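You operate a simulated robot arm through the tools that you are given. There is no shell and no other tool.

You are at the controls of a simulated robot arm. One attempt, no reset.

Task
Put things in order on the packing table. At the end: the black bolt stands where the gold hex union stood; the green bolt stands on top of the black contactor; the blue shim stands where the black bolt stood; the gold hex union stands on top of the blue thread tape reel; whatever was shut is shut again. Leave all else as you found it, and nothing knocked over.
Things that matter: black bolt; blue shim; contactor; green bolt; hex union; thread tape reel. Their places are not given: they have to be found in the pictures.

It is judged by the outcome, as a careful person would: the job done as asked, and still so three seconds after it is handed in. It fails if anything else is knocked over, pushed out of place, dropped, spilled or broken.

Robot
A 6-joint arm with a two-finger gripper, fixed in place. Base frame: the origin is at the foot of the arm, x ahead of it, y to its left, z up; the work surface is at about z = 0. Lengths are in cm, angles in rad, forces in N, time in s.
With the tool pointing down near the work surface it reaches from about 18 to 48 cm from the base axis. Its first joint turns from -1.152 to 1.152 rad. Payload 1.76 kg.
Tool frame: the origin (TCP) lies between the finger pads and is the grasp point; the fingertips stand 2.9 cm ahead of it; z points along the fingers, y is the line along which they close. Largest opening 8.2 cm; the body of the gripper starts 5.8 cm behind the TCP.
Orientation is that of the tool frame in the base frame, as a unit quaternion [w, x, y, z]. With the fingers straight down and closing along the base's y, the tool's x points along the base's -x, its y along +y and its z along -z.

Tools
- The arm moves only by the tool apply_moves. Its argument "increments" is a list of rows, each an object (a shift or turn left out is 0, a gripper value left out holds the last) with "delta_pos": the shift along the base's x, y, z in units of 30 mm (1.0 is 30 mm), a list of three; "rot": the turn, a rotation vector about the base's x, y, z in units of 6 degrees (1.0 is 6 degrees), a list of three; "gripper": the gripper command, from -1 (fully open) to 1 (shut), values between in proportion. In form: [{"delta_pos": [dx, dy, dz], "rot": [ax, ay, az], "gripper": gripper}, ...]. A call has 1 to 20 rows; each row shifts and turns the commanded pose from where the row before left it. A call with a number of a shift or a turn outside -1 to 1 is refused whole. A row lasts 0.2 s, in which the tool goes at most 5 cm and 0.15 rad; a call with a longer step from one row to the next is refused whole, and so is a gripper value outside its range. A pose out of reach is approached as far as the arm can. The call stops where the force on the tool passes 40 N (or 10 N more than at its start, if that is more) or the arm is blocked; 0.2 s more then pass. Each finger halts on what it meets, pressing with about 24 N; the grip force reading is that of the motor and also rises with nothing between the fingers. The clock runs only during rows and for 0.2 s after the last one: add rows that do not move to give the fingers time. The reply holds the time, the measured pose of the TCP, the force on the tool along the base axes, the opening and the grip force, in the units named above and with some noise, with the torque about the TCP (base axes, N m) and any sound that the robot's microphone picked up.
- Cameras (640 x 400 px; columns grow to the right, rows downward): "scene" is fixed at [5.65, 32.58, 43.9]; the picture's right is [-0.81, -0.59, 0.00], its down [-0.25, 0.35, -0.90] and it looks along [0.53, -0.73, -0.43] (base axes); focal length 363 px, centre (320, 200). "wrist" rides on the gripper at [7.9, 0.4, -9] in the tool frame; the picture's right is [-0.05, 1.00, 0.00], its down [-0.71, -0.04, -0.71] and it looks along [-0.71, -0.04, 0.71] (tool axes); focal length 256 px, centre (320, 200).
- snapshot(camera): a new picture of that camera. No time passes.
- locate(camera, pixels): for up to 12 pixels [column, row] of the newest picture of that camera ("zoom" is the newest enlarged one), the place [x, y, z] in the base frame of the surface seen there, good to about 0.2 cm. No time passes.
- enlarge(camera, box): a new picture of the part [left, top, right, bottom] of that camera's present view, enlarged. No time passes.
- job_done(): hands the job in; it is judged then, once.

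Unless the task says otherwise, let go and move clear before handing in.

The tools are called after "Call:" as a command line: name --argument value ..., lists and objects as JSON in quotes. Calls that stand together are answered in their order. apply_moves: Moves the arm, as the interface text tells. Its arguments: {"type":"object","properties":{"increments":{"type":"array"}},"required":["increments"]} The other tools are called the same way: snapshot (camera) takes a picture; locate (camera, pixels) gives the place of the surface under pixels of a picture; enlarge (camera, box) takes an enlarged picture of a part of a camera's view; job_done () hands the job in.

At the start:

```text
clock: 0.0
position: [27.59, -21.27, 25.59]
tcp_rot: [0.0, 0.001, 1.0, 0.0]
ft_force: [-0.2, -0.6, 0.0]
torque: [-0.03, 0.02, -0.02]
width: 8.19
grasp_force: 0.1
```

scene: 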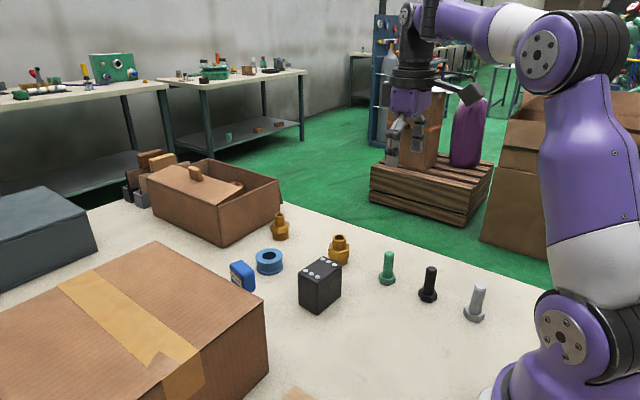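
wrist: 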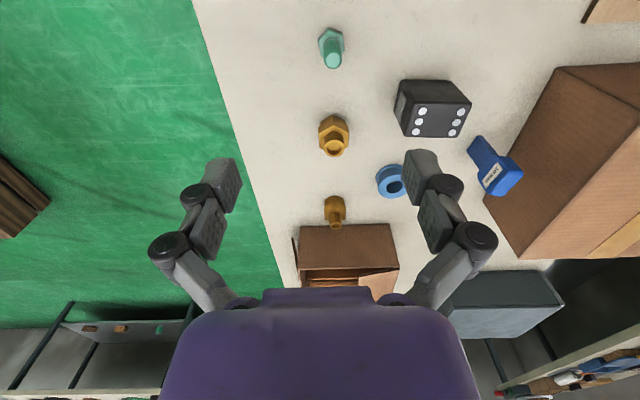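

I see two gold fittings near (279,228) and (339,250), a blue ring at (269,262), a black block at (320,285), and green, black and grey bolts, but no obvious blue shim. I'll enlarge several areas before moving.

Call:
enlarge --camera "scene" --box '[220, 200, 380, 320]'

Call:
enlarge --camera "scene" --box '[110, 140, 290, 250]'

Call:
enlarge --camera "scene" --box '[360, 230, 520, 340]'

Call:
enlarge --camera "wrist" --box '[280, 0, 640, 225]'

Call:
enlarge --camera "wrist" --box '[260, 180, 580, 380]'

```text
3.33 times, centred on (300, 260) of scene
```

zoom: 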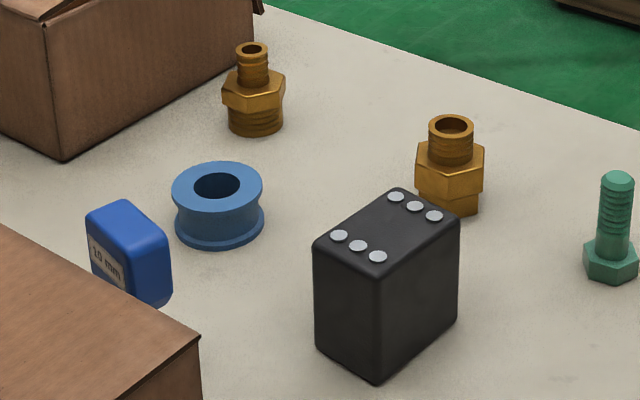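

```text
3.56 times, centred on (200, 195) of scene
```

zoom: 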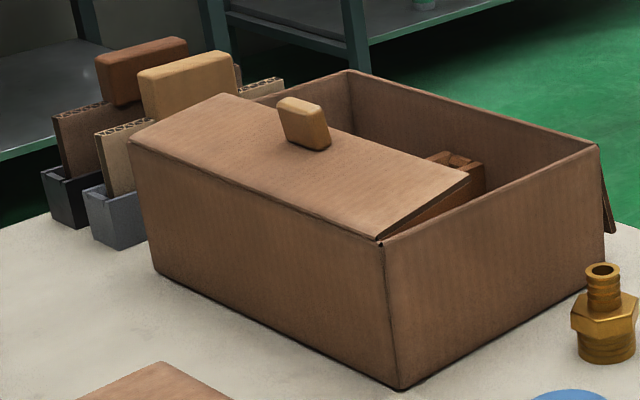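

```text
3.64 times, centred on (440, 285) of scene
```

zoom: 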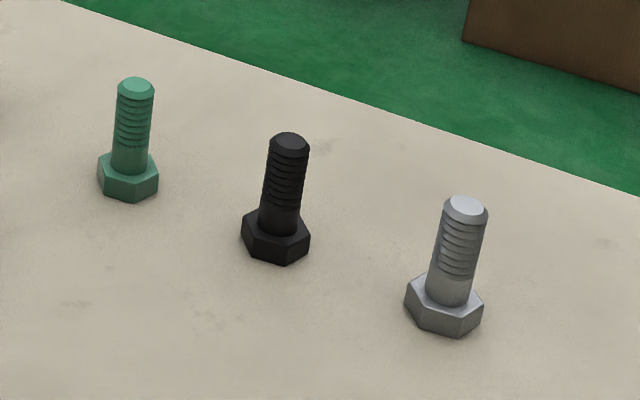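

```text
1.78 times, centred on (460, 112) of wrist
```

zoom: 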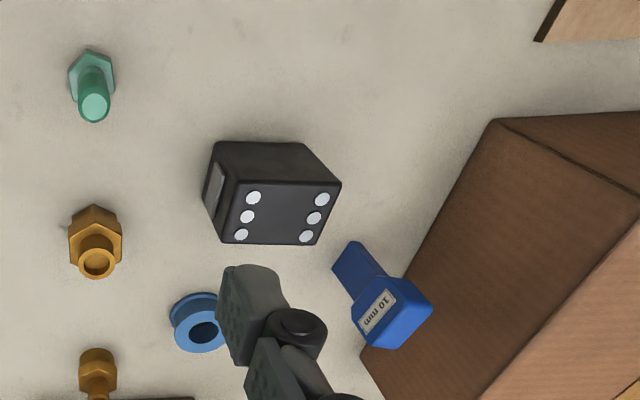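

```text
2.00 times, centred on (420, 280) of wrist
```

zoom: 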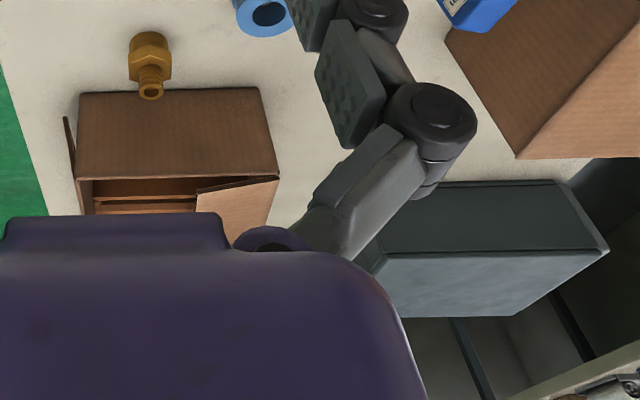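

The blue piece labelled "10 mm" near (243,275) looks like the shim, and the gold pieces differ, with a barb top at (279,228) and a wider thread at (339,250). I'll locate key points in both views.

Call:
locate --camera "scene" --pixels '[[279, 218], [279, 234], [340, 238], [340, 262], [269, 255], [243, 272], [322, 268], [320, 295], [389, 254], [388, 280], [432, 269], [428, 297]]'

Call:
locate --camera "wrist" --pixels '[[333, 58], [332, 30], [333, 147], [335, 205], [396, 186], [437, 120], [500, 178], [480, 148], [345, 250], [372, 285], [335, 278], [580, 150]]'

Call:
enlarge --camera "scene" --box '[215, 245, 275, 300]'

Call:
enlarge --camera "scene" --box '[260, 205, 360, 270]'

```text
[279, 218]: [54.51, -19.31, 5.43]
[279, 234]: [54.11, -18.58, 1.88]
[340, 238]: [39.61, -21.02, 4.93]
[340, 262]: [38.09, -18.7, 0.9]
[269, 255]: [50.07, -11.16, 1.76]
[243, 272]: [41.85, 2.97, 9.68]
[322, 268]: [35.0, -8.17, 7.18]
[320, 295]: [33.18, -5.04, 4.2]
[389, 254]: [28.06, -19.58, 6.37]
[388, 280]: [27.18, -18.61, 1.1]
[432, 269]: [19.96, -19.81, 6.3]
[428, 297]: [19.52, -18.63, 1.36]
```

```text
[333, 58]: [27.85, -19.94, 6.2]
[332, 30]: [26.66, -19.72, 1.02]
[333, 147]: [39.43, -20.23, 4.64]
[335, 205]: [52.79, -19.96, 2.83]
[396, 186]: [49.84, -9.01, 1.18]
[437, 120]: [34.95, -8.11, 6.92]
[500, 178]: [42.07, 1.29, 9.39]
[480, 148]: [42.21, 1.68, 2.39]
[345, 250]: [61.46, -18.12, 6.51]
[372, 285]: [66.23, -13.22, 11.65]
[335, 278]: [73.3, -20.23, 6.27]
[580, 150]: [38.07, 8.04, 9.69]
```

```text
7.27 times, centred on (245, 272) of scene
```

zoom: 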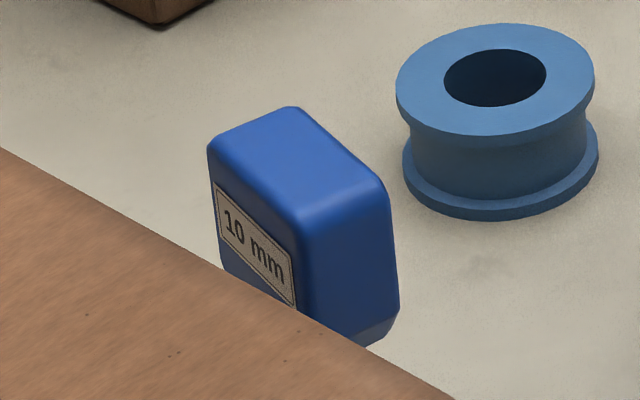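

```text
6.15 times, centred on (310, 238) of scene
```

zoom: 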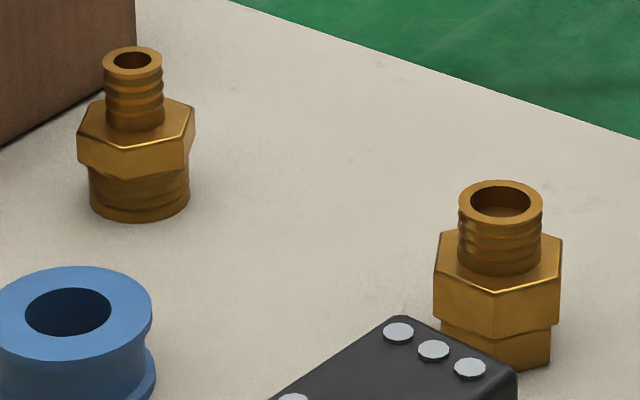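

The union is most likely the piece at about (39,-20), since the barbed one at (54,-19) is a distractor. The blue piece at about (42,2) stands 10 cm tall, so I'll get precise geometry of the reel, shim, contactor and bolts.

Call:
locate --camera "zoom" --pixels '[[5, 310], [145, 315], [65, 272], [50, 350], [445, 240], [560, 242], [495, 290], [470, 215], [540, 215], [505, 186], [545, 360], [450, 325]]'

Call:
enlarge --camera "wrist" --box '[440, 110, 560, 220]'

Call:
enlarge --camera "scene" --box '[110, 140, 210, 215]'

```text
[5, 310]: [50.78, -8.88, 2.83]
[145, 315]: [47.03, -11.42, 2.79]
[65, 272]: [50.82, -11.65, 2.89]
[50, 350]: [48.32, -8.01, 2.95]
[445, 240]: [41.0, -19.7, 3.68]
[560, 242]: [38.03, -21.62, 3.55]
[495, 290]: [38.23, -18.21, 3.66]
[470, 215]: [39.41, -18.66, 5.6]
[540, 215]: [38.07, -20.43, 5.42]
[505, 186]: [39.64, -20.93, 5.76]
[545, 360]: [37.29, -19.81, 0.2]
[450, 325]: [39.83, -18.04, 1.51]
```

```text
3.64 times, centred on (500, 165) of wrist
```

zoom: 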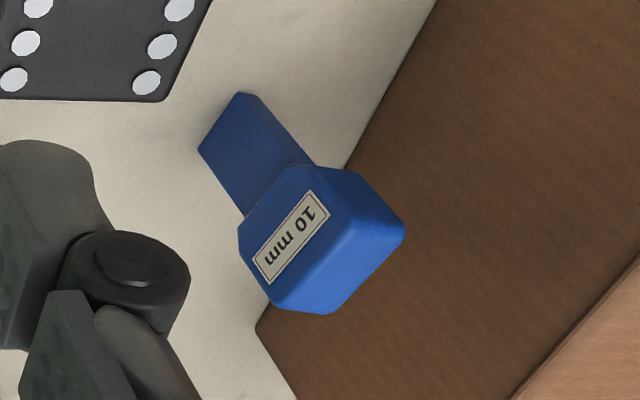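

```text
5.33 times, centred on (160, 178) of scene
```

zoom: 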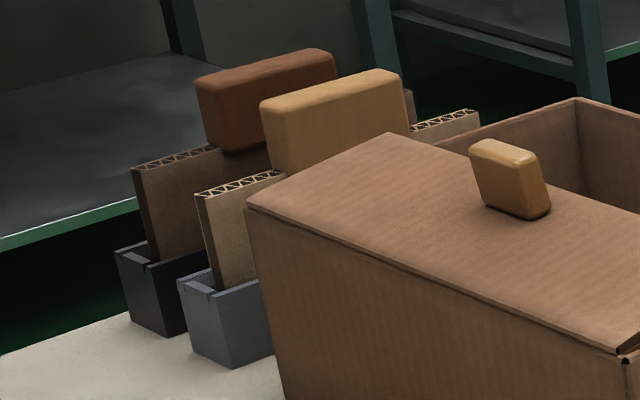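

The reel rim is centred near (49,-10) with its top at z≈2.9, about 50 cm out and past the nominal straight-down reach. The union's hex is near (39.2,-20). I'll move at height toward the reel to test the reach and get a closer view.

Call:
apply_moves --increments '[{"delta_pos": [0, 0.5, -0.5]}, {"delta_pos": [0, 0.5, -0.5]}, {"delta_pos": [0, 0.5, -0.5]}, {"delta_pos": [0, 0.5, -0.5]}, {"delta_pos": [0, 0.5, -0.5]}, {"delta_pos": [0, 0.5, 0]}, {"delta_pos": [0, 0, 0]}]'

Call:
snapshot --camera "wrist"

```text
clock: 1.6
position: [27.54, -12.35, 18.0]
tcp_rot: [0.0, 0.0, 1.0, 0.0]
ft_force: [-0.2, 0.2, 0.0]
torque: [-0.02, -0.02, -0.02]
width: 8.2
grasp_force: 0.1
```

```text
taken
```

wrist: 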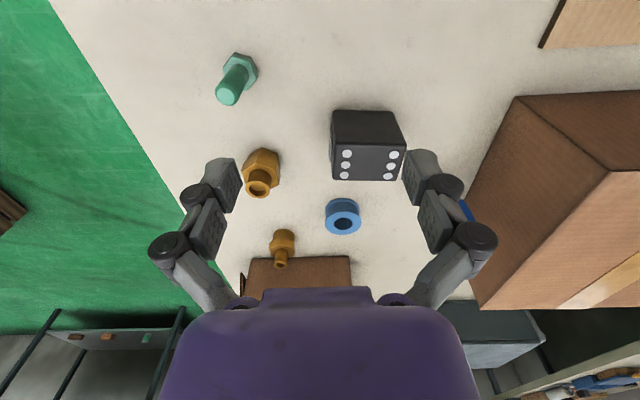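

Call:
enlarge --camera "wrist" --box '[210, 130, 400, 250]'

Call:
apply_moves --increments '[{"delta_pos": [0.9, 0.1, 0]}, {"delta_pos": [0.9, 0.1, 0]}, {"delta_pos": [0.9, 0.1, 0]}, {"delta_pos": [0.9, 0.1, 0]}, {"delta_pos": [0.9, 0.1, 0]}, {"delta_pos": [0.9, 0.1, 0]}, {"delta_pos": [0.9, 0.1, 0]}, {"delta_pos": [0.85, 0.05, 0]}, {"delta_pos": [0, 0, 0]}, {"delta_pos": [0, 0, 0]}]'

```text
3.33 times, centred on (305, 190) of wrist
```

zoom: 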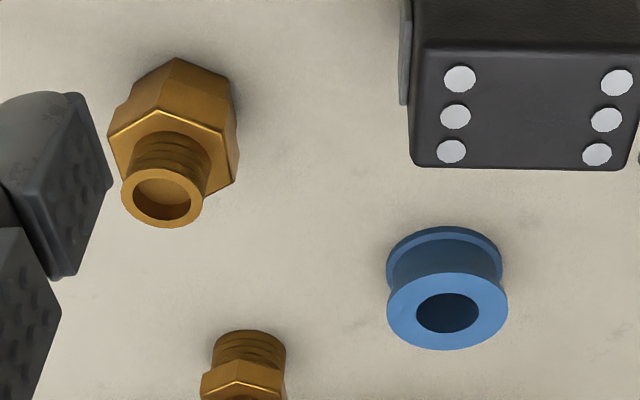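

```text
clock: 3.8
position: [44.21, -10.31, 17.61]
tcp_rot: [-0.001, 0.001, 1.0, -0.001]
ft_force: [0.4, -0.5, -0.6]
torque: [0.03, 0.04, -0.01]
width: 8.21
grasp_force: 0.1
out of reach, approached as far as the arm can: row 7, 8
```

The straight-down reach runs out at about 45 cm at this height (measured 44.2,-10.3), so the reel will need an outward tilt. I'll measure the union's hex corners and the reel rim in the zoom, and retreat a little to check how the command behaves.

Call:
locate --camera "zoom" --pixels '[[110, 138], [173, 106], [228, 132], [236, 182], [130, 200], [178, 60], [390, 310], [505, 310], [447, 276], [447, 347], [420, 310], [475, 312]]'

Call:
apply_moves --increments '[{"delta_pos": [-0.5, 0, 0]}, {"delta_pos": [0, 0, 0]}]'

Call:
snapshot --camera "scene"

```text
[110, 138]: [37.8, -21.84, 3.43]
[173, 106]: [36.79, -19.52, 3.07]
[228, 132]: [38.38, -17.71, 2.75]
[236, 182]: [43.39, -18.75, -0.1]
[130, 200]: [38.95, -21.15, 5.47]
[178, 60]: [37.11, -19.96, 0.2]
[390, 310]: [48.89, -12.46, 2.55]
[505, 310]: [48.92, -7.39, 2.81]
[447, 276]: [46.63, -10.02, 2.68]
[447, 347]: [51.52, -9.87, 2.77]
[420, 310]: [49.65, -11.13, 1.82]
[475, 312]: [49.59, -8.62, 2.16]
```

```text
clock: 4.4
position: [42.75, -10.3, 17.64]
tcp_rot: [0.002, 0.0, 1.0, 0.0]
ft_force: [0.3, 0.3, -0.3]
torque: [0.03, 0.01, 0.01]
width: 8.2
grasp_force: 0.1
```

```text
taken
```

scene: 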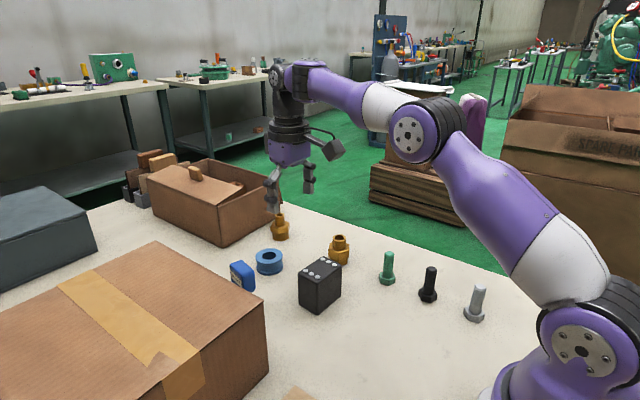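

The command is clamped to what's reachable. Combined views put the reel centre at about (49.0,-10.0) with its top at z≈2.8, and the union at about (39.15,-20.0) with hex flats facing ~82°. I'll turn -8° about z, tilt outward 12°, and test the reach over the reel at a safe height.

Call:
apply_moves --increments '[{"delta_pos": [0, 0, -0.3], "rot": [0, 0, -0.67]}, {"delta_pos": [0, 0, -0.3], "rot": [0, 0, -0.66]}, {"delta_pos": [0, 0, -0.3], "rot": [-0.139, -0.99, 0]}, {"delta_pos": [0, 0, -0.3], "rot": [-0.139, -0.99, 0]}, {"delta_pos": [0, 0, -0.5]}, {"delta_pos": [0, 0, -0.5]}, {"delta_pos": [0.5, 0.02, -0.3]}, {"delta_pos": [0.5, 0.02, 0]}, {"delta_pos": [0.5, 0.02, 0]}, {"delta_pos": [0.5, 0.02, 0]}, {"delta_pos": [0.08, 0.02, 0]}, {"delta_pos": [0, 0, 0]}, {"delta_pos": [0, 0, 0]}]'

Call:
snapshot --camera "wrist"

Call:
snapshot --camera "scene"

```text
clock: 7.2
position: [49.07, -10.01, 9.99]
tcp_rot: [0.104, 0.069, 0.992, -0.008]
ft_force: [0.2, -0.6, -0.2]
torque: [0.0, -0.02, 0.01]
width: 8.21
grasp_force: 0.0
```

```text
taken
```

wrist: 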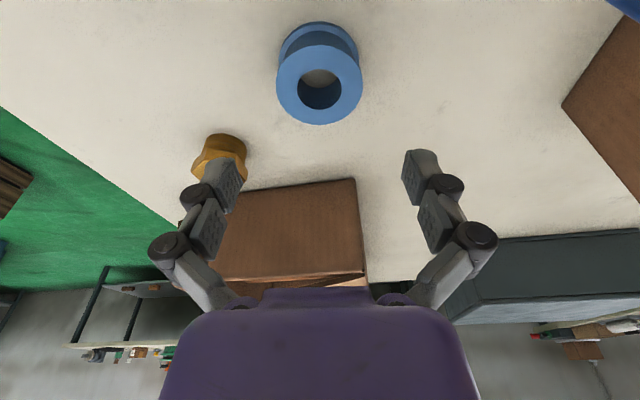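

```text
taken
```

scene: 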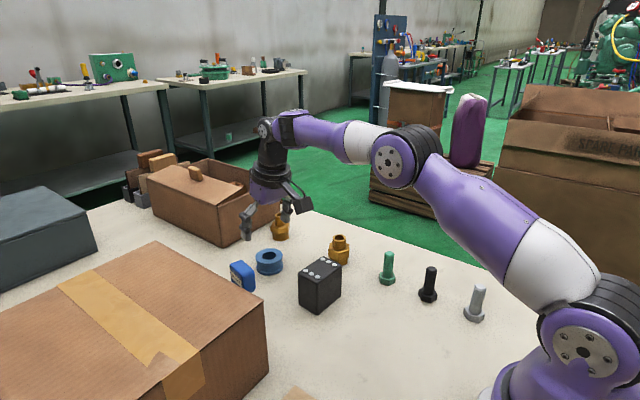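

With a 12° tilt the TCP reached (49.07,-10.01,10.0) right over the reel. I'll measure the reel's rim closely from here, at around (320,90).

Call:
enlarge --camera "wrist" --box '[240, 10, 400, 130]'

Call:
locate --camera "wrist" --pixels '[[279, 82], [360, 84], [320, 48], [318, 122], [298, 88], [340, 88], [319, 68], [319, 108], [315, 58], [315, 117], [288, 100], [350, 103]]'

```text
3.33 times, centred on (320, 70) of wrist
```

zoom: 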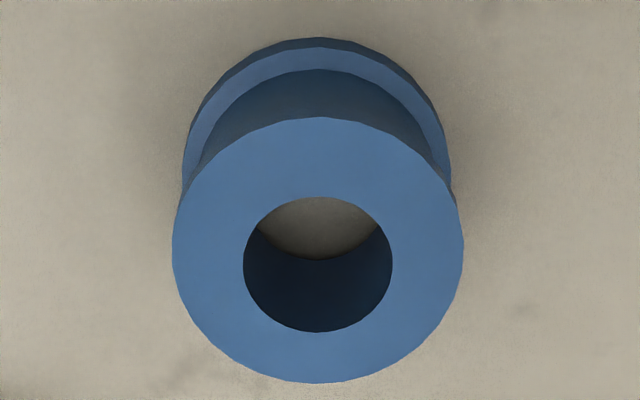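

```text
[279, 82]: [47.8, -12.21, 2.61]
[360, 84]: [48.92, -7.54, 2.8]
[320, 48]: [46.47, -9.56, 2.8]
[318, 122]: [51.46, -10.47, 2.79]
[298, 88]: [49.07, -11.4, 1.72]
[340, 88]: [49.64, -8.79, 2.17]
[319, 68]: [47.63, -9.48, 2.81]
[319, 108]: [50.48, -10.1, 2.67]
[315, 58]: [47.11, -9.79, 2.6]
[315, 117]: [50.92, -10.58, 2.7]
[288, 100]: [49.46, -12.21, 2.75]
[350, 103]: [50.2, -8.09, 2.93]
```

The reel centre is (49.0,-9.95), its top at 2.77, outer diameter about 5 and hole about 2.8. Next I'll hover over the union with the same orientation to measure it.

Call:
apply_moves --increments '[{"delta_pos": [-0.3, -0.1, 0.8]}, {"delta_pos": [-0.6, -0.5, 0.4]}, {"delta_pos": [-0.6, -0.6, 0]}, {"delta_pos": [-0.6, -0.6, 0]}, {"delta_pos": [-0.6, -0.6, 0]}, {"delta_pos": [-0.45, -0.6, 0]}, {"delta_pos": [-0.24, -0.31, -0.6]}, {"delta_pos": [0, 0, -0.4]}, {"delta_pos": [0, 0, 0]}]'

Call:
snapshot --camera "wrist"

Call:
enlarge --camera "wrist" --box '[240, 0, 400, 120]'

```text
clock: 9.2
position: [38.88, -19.98, 10.67]
tcp_rot: [0.104, 0.069, 0.992, -0.007]
ft_force: [-1.0, -0.1, -0.5]
torque: [0.02, -0.01, 0.0]
width: 8.18
grasp_force: 0.1
```

```text
taken
```

wrist: 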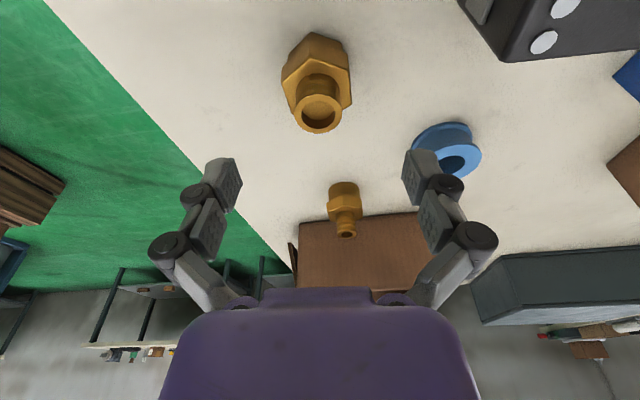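

```text
3.33 times, centred on (320, 60) of wrist
```

zoom: 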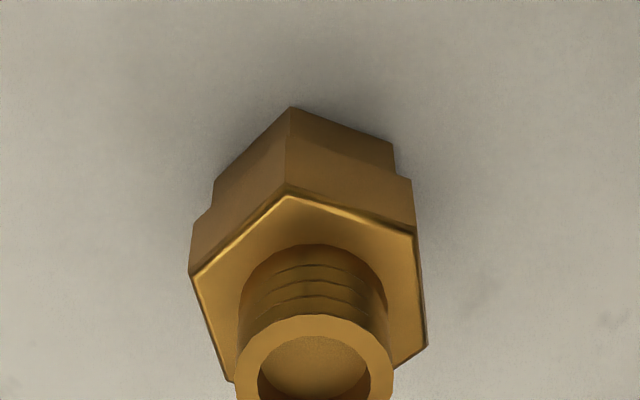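

The union's hex top corners show at zoom (285,195), (190,275), (413,235) and (427,345), and its lower collar is also six-sided. I'll locate these to fix the centre and the flat direction.

Call:
locate --camera "zoom" --pixels '[[285, 199], [193, 276], [411, 237], [425, 344], [230, 377], [290, 111], [392, 145], [213, 183], [250, 370], [385, 365], [312, 322], [240, 150]]'

Call:
locate --camera "wrist" --pixels '[[317, 97], [318, 130], [296, 112], [340, 112], [284, 84], [349, 102], [318, 112]]'

```text
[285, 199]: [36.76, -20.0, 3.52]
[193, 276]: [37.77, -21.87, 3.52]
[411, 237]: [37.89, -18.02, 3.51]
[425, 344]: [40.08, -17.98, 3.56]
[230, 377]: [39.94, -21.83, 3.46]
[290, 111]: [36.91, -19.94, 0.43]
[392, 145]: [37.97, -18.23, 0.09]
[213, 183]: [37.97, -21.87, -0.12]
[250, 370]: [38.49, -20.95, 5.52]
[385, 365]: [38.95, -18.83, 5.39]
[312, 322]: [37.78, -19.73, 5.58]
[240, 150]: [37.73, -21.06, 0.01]
```

```text
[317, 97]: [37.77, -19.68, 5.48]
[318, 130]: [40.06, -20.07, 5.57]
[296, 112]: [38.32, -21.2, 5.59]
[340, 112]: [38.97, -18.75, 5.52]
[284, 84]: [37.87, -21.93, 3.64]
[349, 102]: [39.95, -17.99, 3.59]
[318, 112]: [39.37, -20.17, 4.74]
```

The hex centre is (38.92,-19.93) with corners at 0°, 60° and so on, so its flats face ±y and I should close exactly along y. I'll turn +8° back, align, and descend to z≈3.5 with the 12° tilt.

Call:
apply_moves --increments '[{"delta_pos": [-0.05, 0.02, 0], "rot": [0, 0, 0.67]}, {"delta_pos": [0, 0, 0], "rot": [0, 0, 0.66]}, {"delta_pos": [0, 0, -0.5]}, {"delta_pos": [0, 0, -0.5]}, {"delta_pos": [0, 0, -0.5]}, {"delta_pos": [0, 0, 0]}]'

Call:
snapshot --camera "scene"

Call:
snapshot --camera "wrist"

```text
clock: 10.6
position: [38.59, -19.97, 6.27]
tcp_rot: [0.105, 0.0, 0.994, 0.0]
ft_force: [1.1, -0.4, 0.5]
torque: [-0.01, -0.03, 0.03]
width: 8.2
grasp_force: 0.1
```

```text
taken
```

scene: 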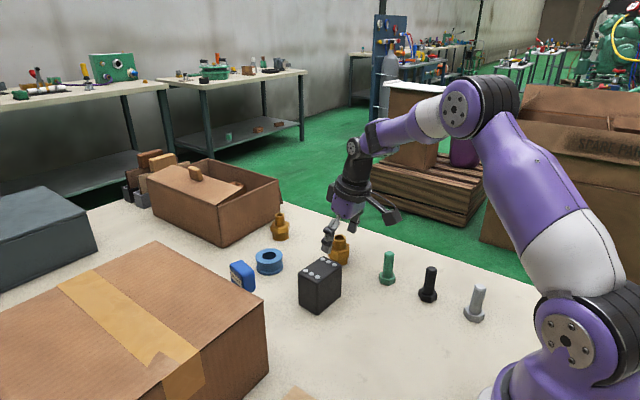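

```text
taken
```

wrist: 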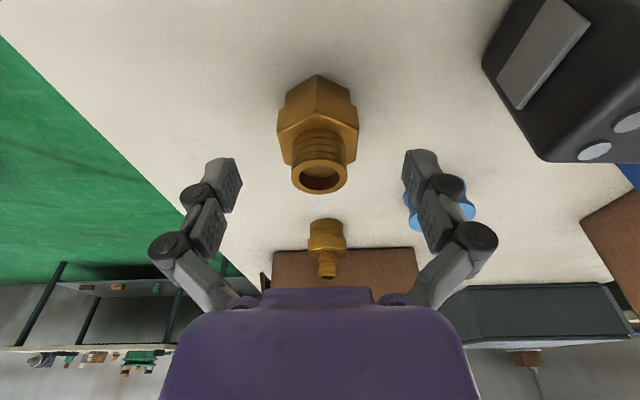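

The TCP is at (38.6,-19.97,6.27), the union sits centred between the fingers, and the camera is well clear of the green bolt. I'll lower the last 2.8 cm and then close.

Call:
apply_moves --increments '[{"delta_pos": [0.02, 0.01, -0.3]}, {"delta_pos": [0.02, 0, -0.3]}, {"delta_pos": [0, 0, -0.2]}, {"delta_pos": [0, 0, -0.12]}, {"delta_pos": [0, 0, 0]}]'

Call:
snapshot --camera "wrist"

```text
clock: 11.8
position: [38.74, -19.87, 3.41]
tcp_rot: [0.105, 0.001, 0.994, 0.0]
ft_force: [0.2, 0.0, 0.8]
torque: [0.01, 0.0, 0.0]
width: 8.21
grasp_force: 0.0
```

```text
taken
```

wrist: 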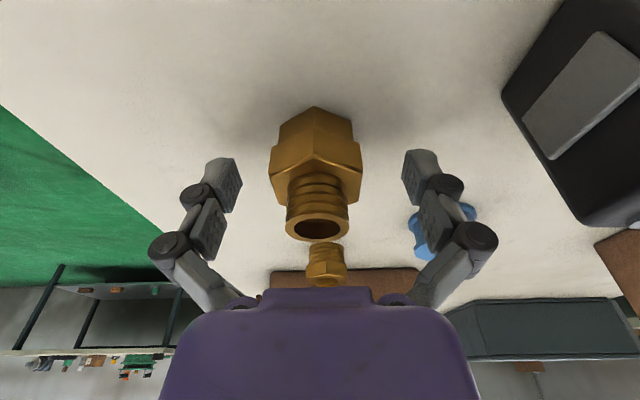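

The tips are just above the table at z=3.41 and straddle the union evenly. I'll close the gripper now.

Call:
apply_moves --increments '[{"gripper": 0.0}, {"gripper": 0.3}, {"gripper": 1.0}, {"gripper": 1.0}]'

Call:
snapshot --camera "wrist"

```text
clock: 12.8
position: [38.75, -19.78, 3.45]
tcp_rot: [0.105, 0.001, 0.994, 0.0]
ft_force: [-0.1, -2.5, 5.6]
torque: [-0.04, -0.03, 0.01]
width: 3.78
grasp_force: 24.1
```

```text
taken
```

wrist: 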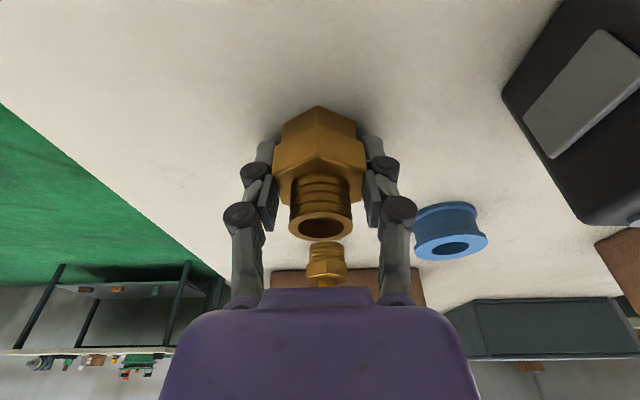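

The grip holds at width 3.78 with 24 N on the hex flats. I'll lift straight up and check that the union comes with it.

Call:
apply_moves --increments '[{"delta_pos": [0, 0, 0.2]}, {"delta_pos": [0, 0, 0.4]}, {"delta_pos": [0, 0, 0.5]}, {"delta_pos": [0, 0, 0.5]}, {"delta_pos": [0, 0, 0.5]}, {"delta_pos": [0, 0, 0]}]'

Call:
snapshot --camera "wrist"

Call:
snapshot --camera "scene"

```text
clock: 14.2
position: [38.71, -20.09, 9.79]
tcp_rot: [0.105, -0.001, 0.994, 0.0]
ft_force: [-0.1, -0.7, -2.8]
torque: [0.0, -0.03, -0.02]
width: 2.72
grasp_force: 24.0
```

```text
taken
```

wrist: 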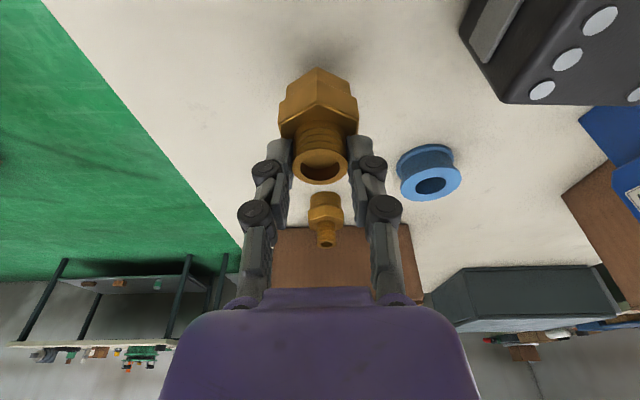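

```text
taken
```

scene: 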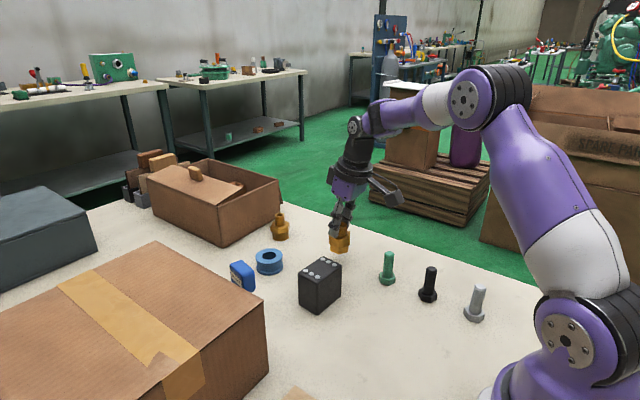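

The width dropped to 2.72, so the fingers slipped from the hex to the threaded neck. The union is still held, with a 2.8 N load. I'll look closely at how it hangs before going on.

Call:
enlarge --camera "scene" --box '[300, 180, 400, 260]'

Call:
enlarge --camera "wrist" --box '[230, 50, 410, 200]'

Call:
locate --camera "wrist" --pixels '[[318, 107], [280, 132], [356, 132], [319, 70], [319, 152], [320, 182], [300, 168], [342, 168], [282, 104], [354, 102]]'

Call:
locate --camera "scene" --pixels '[[331, 235], [349, 235], [340, 252], [340, 241], [348, 246]]'

```text
5.00 times, centred on (350, 220) of scene
```

zoom: 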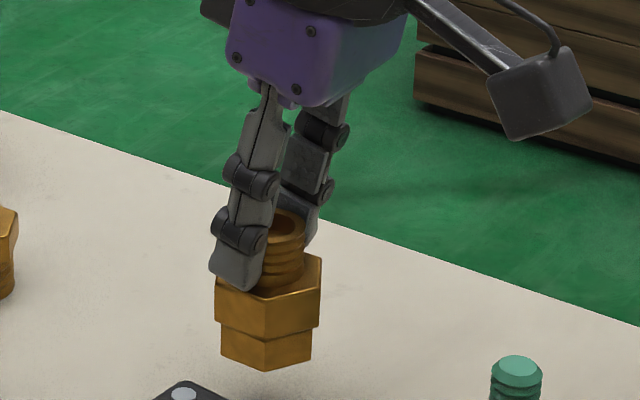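

```text
2.67 times, centred on (320, 125) of wrist
```

zoom: 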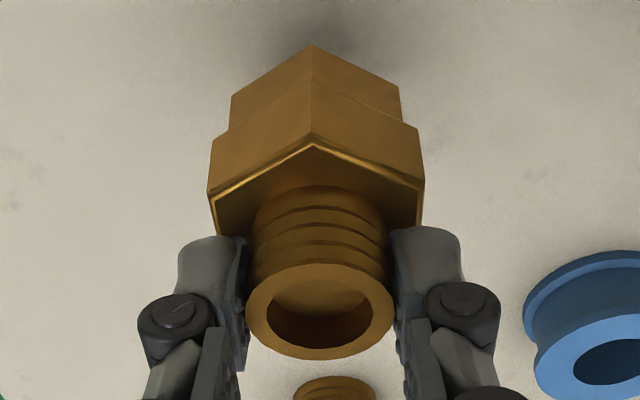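

```text
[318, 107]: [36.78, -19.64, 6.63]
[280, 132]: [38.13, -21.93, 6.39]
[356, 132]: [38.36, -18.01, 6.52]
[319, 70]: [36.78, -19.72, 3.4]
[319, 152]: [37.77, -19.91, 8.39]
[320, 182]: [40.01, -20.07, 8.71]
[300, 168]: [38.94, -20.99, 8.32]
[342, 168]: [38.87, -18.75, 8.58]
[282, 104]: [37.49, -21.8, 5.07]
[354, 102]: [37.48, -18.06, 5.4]
```

```text
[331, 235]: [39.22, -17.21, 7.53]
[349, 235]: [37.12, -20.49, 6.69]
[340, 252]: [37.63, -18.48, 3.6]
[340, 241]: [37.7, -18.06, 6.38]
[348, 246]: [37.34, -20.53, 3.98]
```

The union hangs upright by its neck with its bottom at about z=3.0, roughly 6.8 below the TCP, and the fingertips just above the hex. I'll wait a little and remeasure to see whether the hold is steady.

Call:
apply_moves --increments '[{"gripper": 1.0}, {"gripper": 1.0}, {"gripper": 1.0}, {"gripper": 1.0}, {"gripper": 1.0}]'

Call:
enlarge --camera "wrist" --box '[230, 50, 410, 200]'

Call:
locate --camera "zoom" --pixels '[[314, 150], [212, 195], [420, 195], [320, 355], [318, 265], [313, 50], [255, 310], [388, 310]]'

```text
clock: 15.4
position: [38.63, -20.01, 9.72]
tcp_rot: [0.104, 0.0, 0.995, 0.0]
ft_force: [-0.4, 0.8, -1.9]
torque: [0.0, -0.02, -0.01]
width: 2.72
grasp_force: 24.2
```

```text
2.67 times, centred on (320, 125) of wrist
```

zoom: 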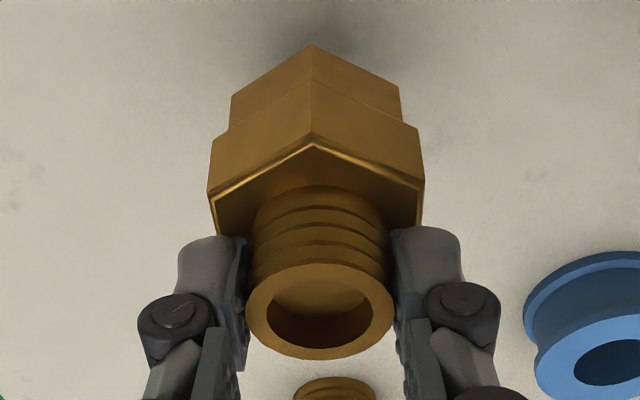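

```text
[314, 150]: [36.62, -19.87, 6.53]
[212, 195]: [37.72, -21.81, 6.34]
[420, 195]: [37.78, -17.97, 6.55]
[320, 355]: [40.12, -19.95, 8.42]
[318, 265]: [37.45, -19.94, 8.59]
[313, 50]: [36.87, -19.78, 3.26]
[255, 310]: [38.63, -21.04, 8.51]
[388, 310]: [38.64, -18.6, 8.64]
```

The picture is unchanged, so the hold is steady. The union axis is at about (38.85,-19.87). I'll raise it 2 cm and carry it over to the reel without turning.

Call:
apply_moves --increments '[{"delta_pos": [0, 0, 0.3]}, {"delta_pos": [0, 0, 0.3]}, {"delta_pos": [0.2, 0.2, 0]}, {"delta_pos": [0.4, 0.4, 0]}, {"delta_pos": [0.4, 0.4, 0]}, {"delta_pos": [0.4, 0.4, 0]}, {"delta_pos": [0.4, 0.4, 0]}, {"delta_pos": [0.4, 0.4, 0]}, {"delta_pos": [0.4, 0.4, 0]}, {"delta_pos": [0.4, 0.4, 0]}, {"delta_pos": [0.3, 0.25, 0]}, {"delta_pos": [0.083, 0.057, 0]}, {"delta_pos": [0, 0, 0]}, {"delta_pos": [0, 0, 0]}]'

Call:
snapshot --camera "wrist"

Call:
enlarge --camera "wrist" --box '[230, 10, 410, 200]'

Call:
snapshot --camera "scene"

```text
clock: 18.4
position: [48.83, -9.89, 11.44]
tcp_rot: [0.104, 0.0, 0.995, 0.0]
ft_force: [0.7, -0.6, -2.5]
torque: [0.01, -0.01, 0.01]
width: 2.74
grasp_force: 24.7
```

```text
taken
```

wrist: 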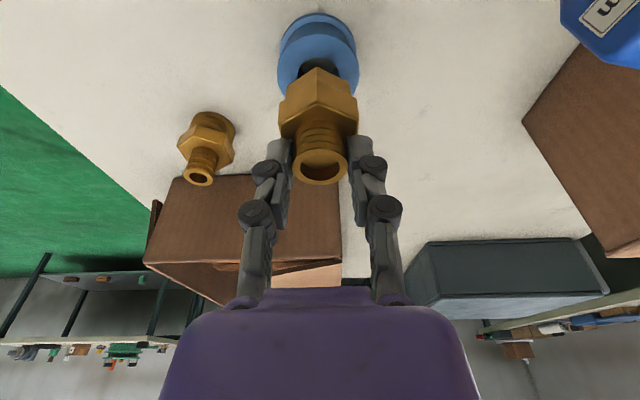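

```text
2.11 times, centred on (320, 105) of wrist
```

zoom: 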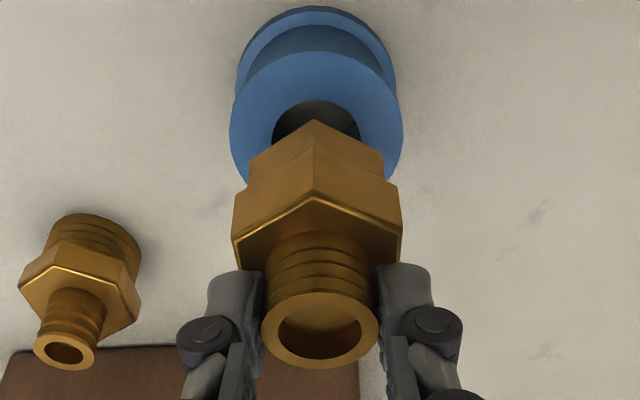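

```text
taken
```

scene: 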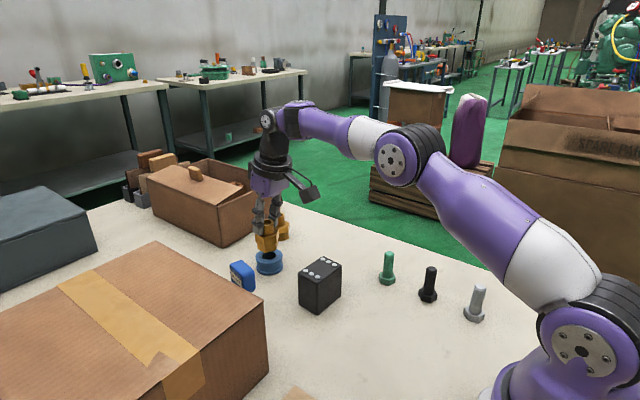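

The union hangs above the reel, whose ring shows behind it at zoom (315,110). I'll compare the two positions in this view before lowering.

Call:
locate --camera "zoom" --pixels '[[314, 202], [236, 240], [399, 240], [320, 366], [318, 297], [264, 335], [378, 335], [234, 120], [401, 120], [315, 55], [314, 124], [290, 112]]'

Call:
enlarge --camera "scene" --box '[230, 190, 310, 280]'

```text
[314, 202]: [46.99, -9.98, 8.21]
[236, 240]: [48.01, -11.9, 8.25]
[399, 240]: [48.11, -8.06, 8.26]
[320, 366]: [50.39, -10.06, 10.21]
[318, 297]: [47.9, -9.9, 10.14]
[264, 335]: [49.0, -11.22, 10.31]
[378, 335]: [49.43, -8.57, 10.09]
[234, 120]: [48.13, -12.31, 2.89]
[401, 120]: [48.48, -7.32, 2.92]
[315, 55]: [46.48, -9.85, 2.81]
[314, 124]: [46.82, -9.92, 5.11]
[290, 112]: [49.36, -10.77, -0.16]
```

```text
4.44 times, centred on (270, 235) of scene
```

zoom: 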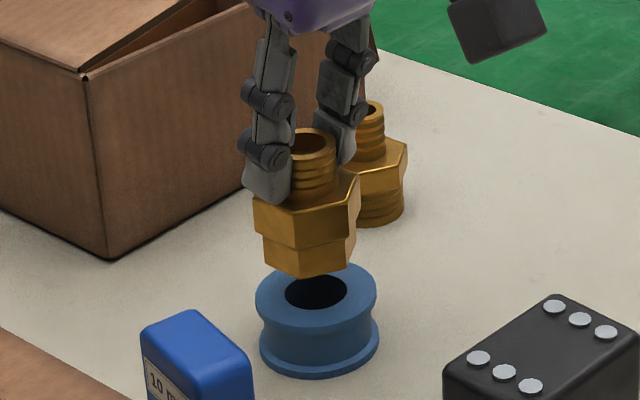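

The union axis reads (49.15,-9.97) and the reel centre (49.0,-9.85), with the bottom at 4.7 against the reel top at 2.8. I'll nudge by (-0.13,+0.1) and lower slowly to just above.

Call:
apply_moves --increments '[{"delta_pos": [-0.043, 0.03, 0]}, {"delta_pos": [0, 0, -0.2]}, {"delta_pos": [0, 0, -0.2]}, {"delta_pos": [0, 0, -0.12]}, {"delta_pos": [0, 0, 0]}]'

Call:
enlarge --camera "scene" --box '[230, 190, 310, 280]'

Call:
enlarge --camera "wrist" --box '[230, 10, 410, 200]'

```text
clock: 19.6
position: [48.88, -9.92, 9.9]
tcp_rot: [0.105, 0.0, 0.995, 0.0]
ft_force: [0.2, 0.2, -2.1]
torque: [-0.04, 0.01, 0.0]
width: 2.75
grasp_force: 24.2
```

```text
4.44 times, centred on (270, 235) of scene
```

zoom: 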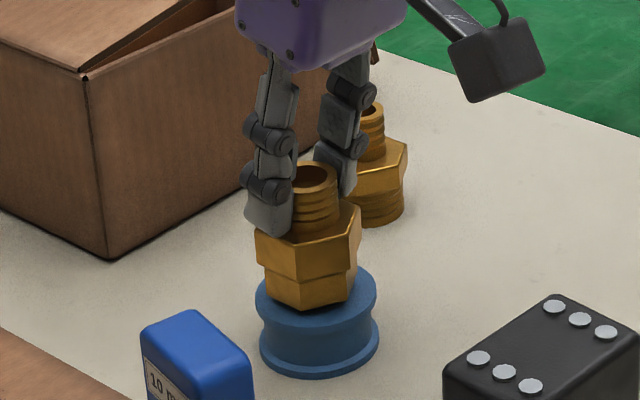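

```text
2.11 times, centred on (320, 105) of wrist
```

zoom: 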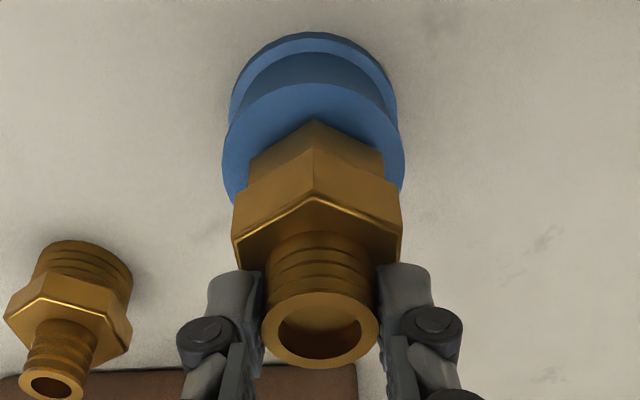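

It's well aligned over the reel with about 0.3 cm to go. I'll lower in small steps and watch the vertical force.

Call:
apply_moves --increments '[{"delta_pos": [0, 0, -0.05]}, {"delta_pos": [0, 0, -0.03]}, {"delta_pos": [0, 0, 0]}]'

```text
clock: 20.4
position: [48.89, -9.84, 9.73]
tcp_rot: [0.104, 0.001, 0.995, 0.0]
ft_force: [-0.1, 0.2, -1.9]
torque: [-0.01, 0.02, 0.01]
width: 2.73
grasp_force: 24.1
```

Call:
apply_moves --increments '[{"delta_pos": [0, 0, -0.03]}, {"delta_pos": [0, 0, -0.02]}, {"delta_pos": [0, 0, 0]}]'

```text
clock: 21.2
position: [48.87, -9.88, 9.57]
tcp_rot: [0.105, 0.001, 0.994, -0.001]
ft_force: [0.7, 0.0, -3.6]
torque: [0.02, 0.01, -0.01]
width: 2.74
grasp_force: 24.0
```

The load is still hanging (about -3 N), so there's no contact yet. I'll keep lowering in tiny steps.

Call:
apply_moves --increments '[{"delta_pos": [0, 0, -0.03]}, {"delta_pos": [0, 0, 0]}]'

Call:
enlarge --camera "scene" --box '[240, 220, 300, 280]'

```text
clock: 21.8
position: [48.75, -9.89, 9.56]
tcp_rot: [0.106, 0.0, 0.994, 0.0]
ft_force: [-1.6, 0.4, 8.1]
torque: [0.08, 0.1, 0.01]
width: 2.74
grasp_force: 23.9
```

```text
6.67 times, centred on (270, 250) of scene
```

zoom: 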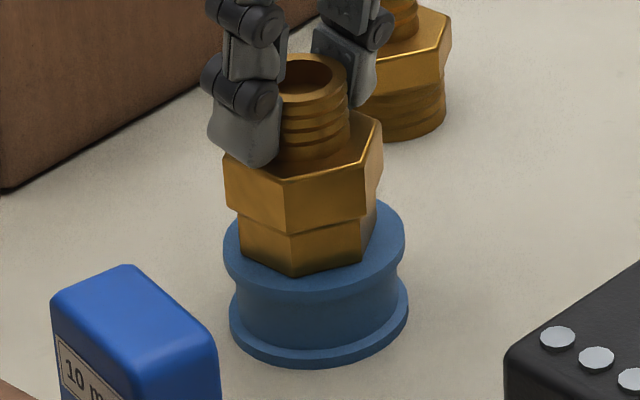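

Contact is confirmed, with Fz jumping to +8 N and the union seated flat on the reel. I'll ease up slightly, then open.

Call:
apply_moves --increments '[{"delta_pos": [0, 0, 0.02]}, {"gripper": 0.2}, {"gripper": -0.2}, {"gripper": -0.5}, {"gripper": -0.5}]'

Call:
enlarge --camera "scene" --box '[240, 200, 320, 280]'

Call:
snapshot --camera "wrist"

```text
clock: 23.0
position: [48.85, -9.93, 9.52]
tcp_rot: [0.104, 0.0, 0.995, 0.0]
ft_force: [1.1, 0.7, 0.2]
torque: [-0.04, 0.01, 0.01]
width: 6.12
grasp_force: 0.0
```

```text
5.00 times, centred on (280, 240) of scene
```

zoom: 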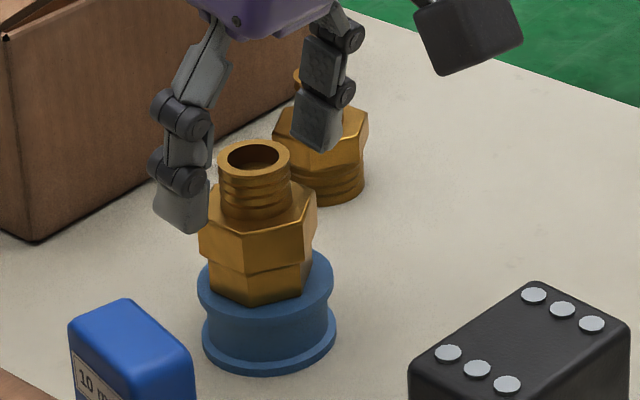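

```text
taken
```

wrist: 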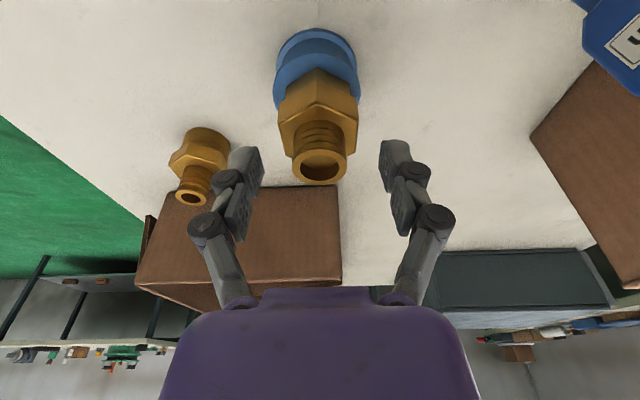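

The union stands alone on the reel with the fingers clear at 6.1 cm opening. I'll back off along the tool axis, then remove the tilt and head toward the black bolt at a safe height.

Call:
apply_moves --increments '[{"delta_pos": [-0.1, 0, 0.48]}, {"delta_pos": [-0.1, 0, 0.48]}, {"delta_pos": [-0.15, 0, 0.7]}, {"delta_pos": [-0.2, 0, 0.8]}, {"delta_pos": [-0.8, -0.2, 0.2], "rot": [0, 1, 0]}, {"delta_pos": [-0.8, -0.3, 0], "rot": [0, 1, 0]}, {"delta_pos": [-0.9, -0.4, 0]}, {"delta_pos": [-0.9, -0.4, 0]}, {"delta_pos": [-0.9, -0.4, 0]}, {"delta_pos": [-0.9, -0.4, 0]}, {"delta_pos": [-0.9, -0.4, 0]}, {"delta_pos": [-0.9, -0.4, 0]}, {"delta_pos": [-0.9, -0.2, 0]}, {"delta_pos": [-0.8, 0, 0]}, {"delta_pos": [0, 0, 0]}]'

Call:
snapshot --camera "wrist"

Call:
snapshot --camera "scene"

```text
clock: 26.2
position: [21.03, -19.12, 17.36]
tcp_rot: [0.0, 0.0, 1.0, 0.0]
ft_force: [0.5, -0.4, 0.4]
torque: [0.02, 0.02, 0.0]
width: 6.16
grasp_force: 0.2
```

```text
taken
```

wrist: 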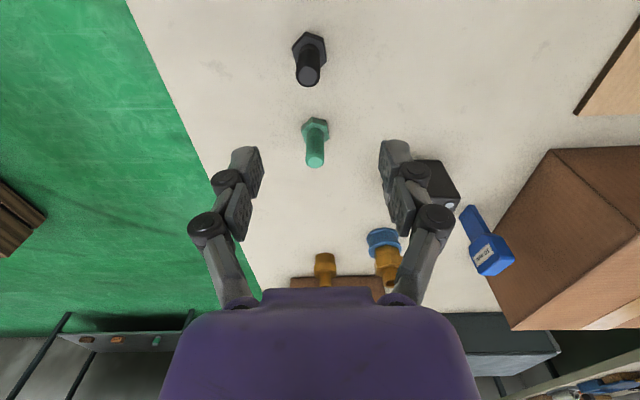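

```text
taken
```

scene: 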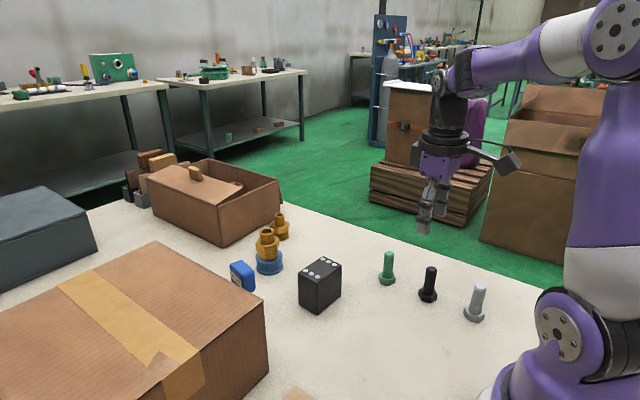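

The union rests upright on the reel, and the black bolt is at wrist (308,55) with the green bolt at (316,140). I'll measure the black bolt precisely.

Call:
enlarge --camera "wrist" --box '[260, 15, 380, 175]'

Call:
locate --camera "wrist" --pixels '[[307, 74], [300, 74], [317, 76], [308, 85], [308, 66], [295, 50], [325, 50], [308, 34], [315, 160], [304, 126], [328, 130], [316, 118]]'

Call:
enlarge --camera "scene" --box '[370, 235, 500, 335]'

```text
2.50 times, centred on (320, 95) of wrist
```

zoom: 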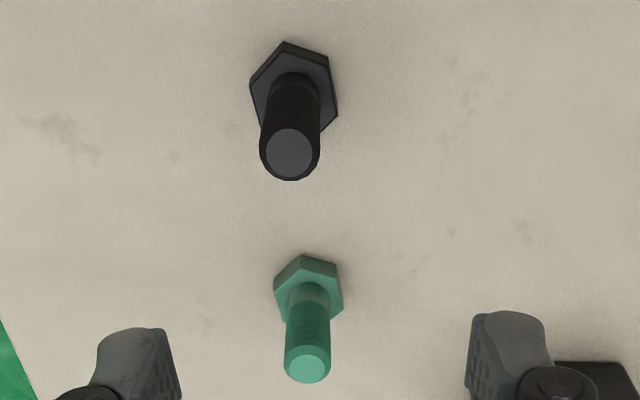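

```text
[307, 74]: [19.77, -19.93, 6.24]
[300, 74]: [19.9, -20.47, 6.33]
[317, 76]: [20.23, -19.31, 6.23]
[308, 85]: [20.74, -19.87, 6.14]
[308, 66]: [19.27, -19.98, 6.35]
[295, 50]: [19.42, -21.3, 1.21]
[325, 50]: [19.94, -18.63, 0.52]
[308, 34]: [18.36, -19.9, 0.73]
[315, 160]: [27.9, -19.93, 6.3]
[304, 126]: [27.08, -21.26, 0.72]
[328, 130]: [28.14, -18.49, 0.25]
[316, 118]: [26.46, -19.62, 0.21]
```

```text
4.00 times, centred on (435, 285) of scene
```

zoom: 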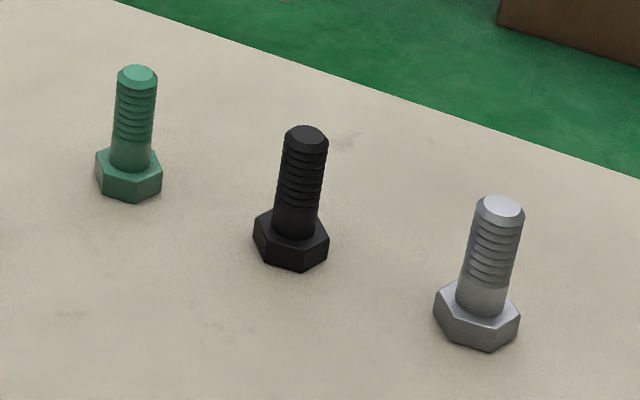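

The black bolt's axis is near (19.95,-19.88), its top at 6.3 and its head about 1.3 tall. I'll move above it at z≈11 to confirm the centring.

Call:
apply_moves --increments '[{"delta_pos": [-0.18, -0.13, -0.5]}, {"delta_pos": [-0.18, -0.12, -0.5]}, {"delta_pos": [0, 0, -0.6]}, {"delta_pos": [0, 0, -0.5]}, {"delta_pos": [0, 0, 0]}]'

Call:
snapshot --camera "wrist"

Call:
enlarge --camera "wrist" --box '[260, 50, 380, 150]'

```text
clock: 27.4
position: [19.88, -19.9, 11.24]
tcp_rot: [0.0, 0.0, 1.0, 0.0]
ft_force: [-0.1, -0.5, -0.6]
torque: [0.04, 0.01, 0.0]
width: 6.14
grasp_force: 0.0
```

```text
taken
```

wrist: 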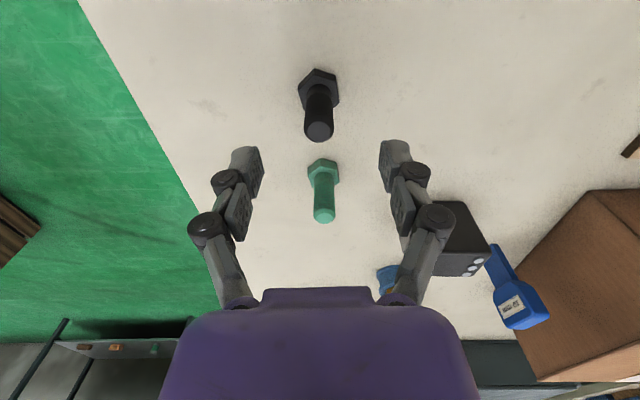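

```text
4.00 times, centred on (320, 100) of wrist
```

zoom: 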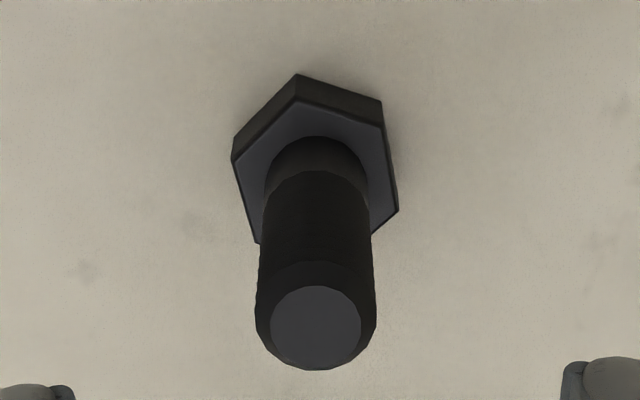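

Call:
locate --camera "zoom" --pixels '[[316, 327], [274, 325], [359, 325], [316, 290], [316, 362], [296, 105], [381, 128], [234, 163], [397, 210], [258, 240], [318, 142], [300, 84]]'

```text
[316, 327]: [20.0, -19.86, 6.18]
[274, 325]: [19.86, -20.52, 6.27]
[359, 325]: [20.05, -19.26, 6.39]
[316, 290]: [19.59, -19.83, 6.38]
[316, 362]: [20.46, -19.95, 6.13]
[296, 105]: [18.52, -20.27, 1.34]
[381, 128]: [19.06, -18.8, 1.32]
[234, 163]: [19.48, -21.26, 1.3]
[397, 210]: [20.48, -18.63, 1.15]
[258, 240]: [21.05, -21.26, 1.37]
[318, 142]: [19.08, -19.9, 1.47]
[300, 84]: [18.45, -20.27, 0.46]
```

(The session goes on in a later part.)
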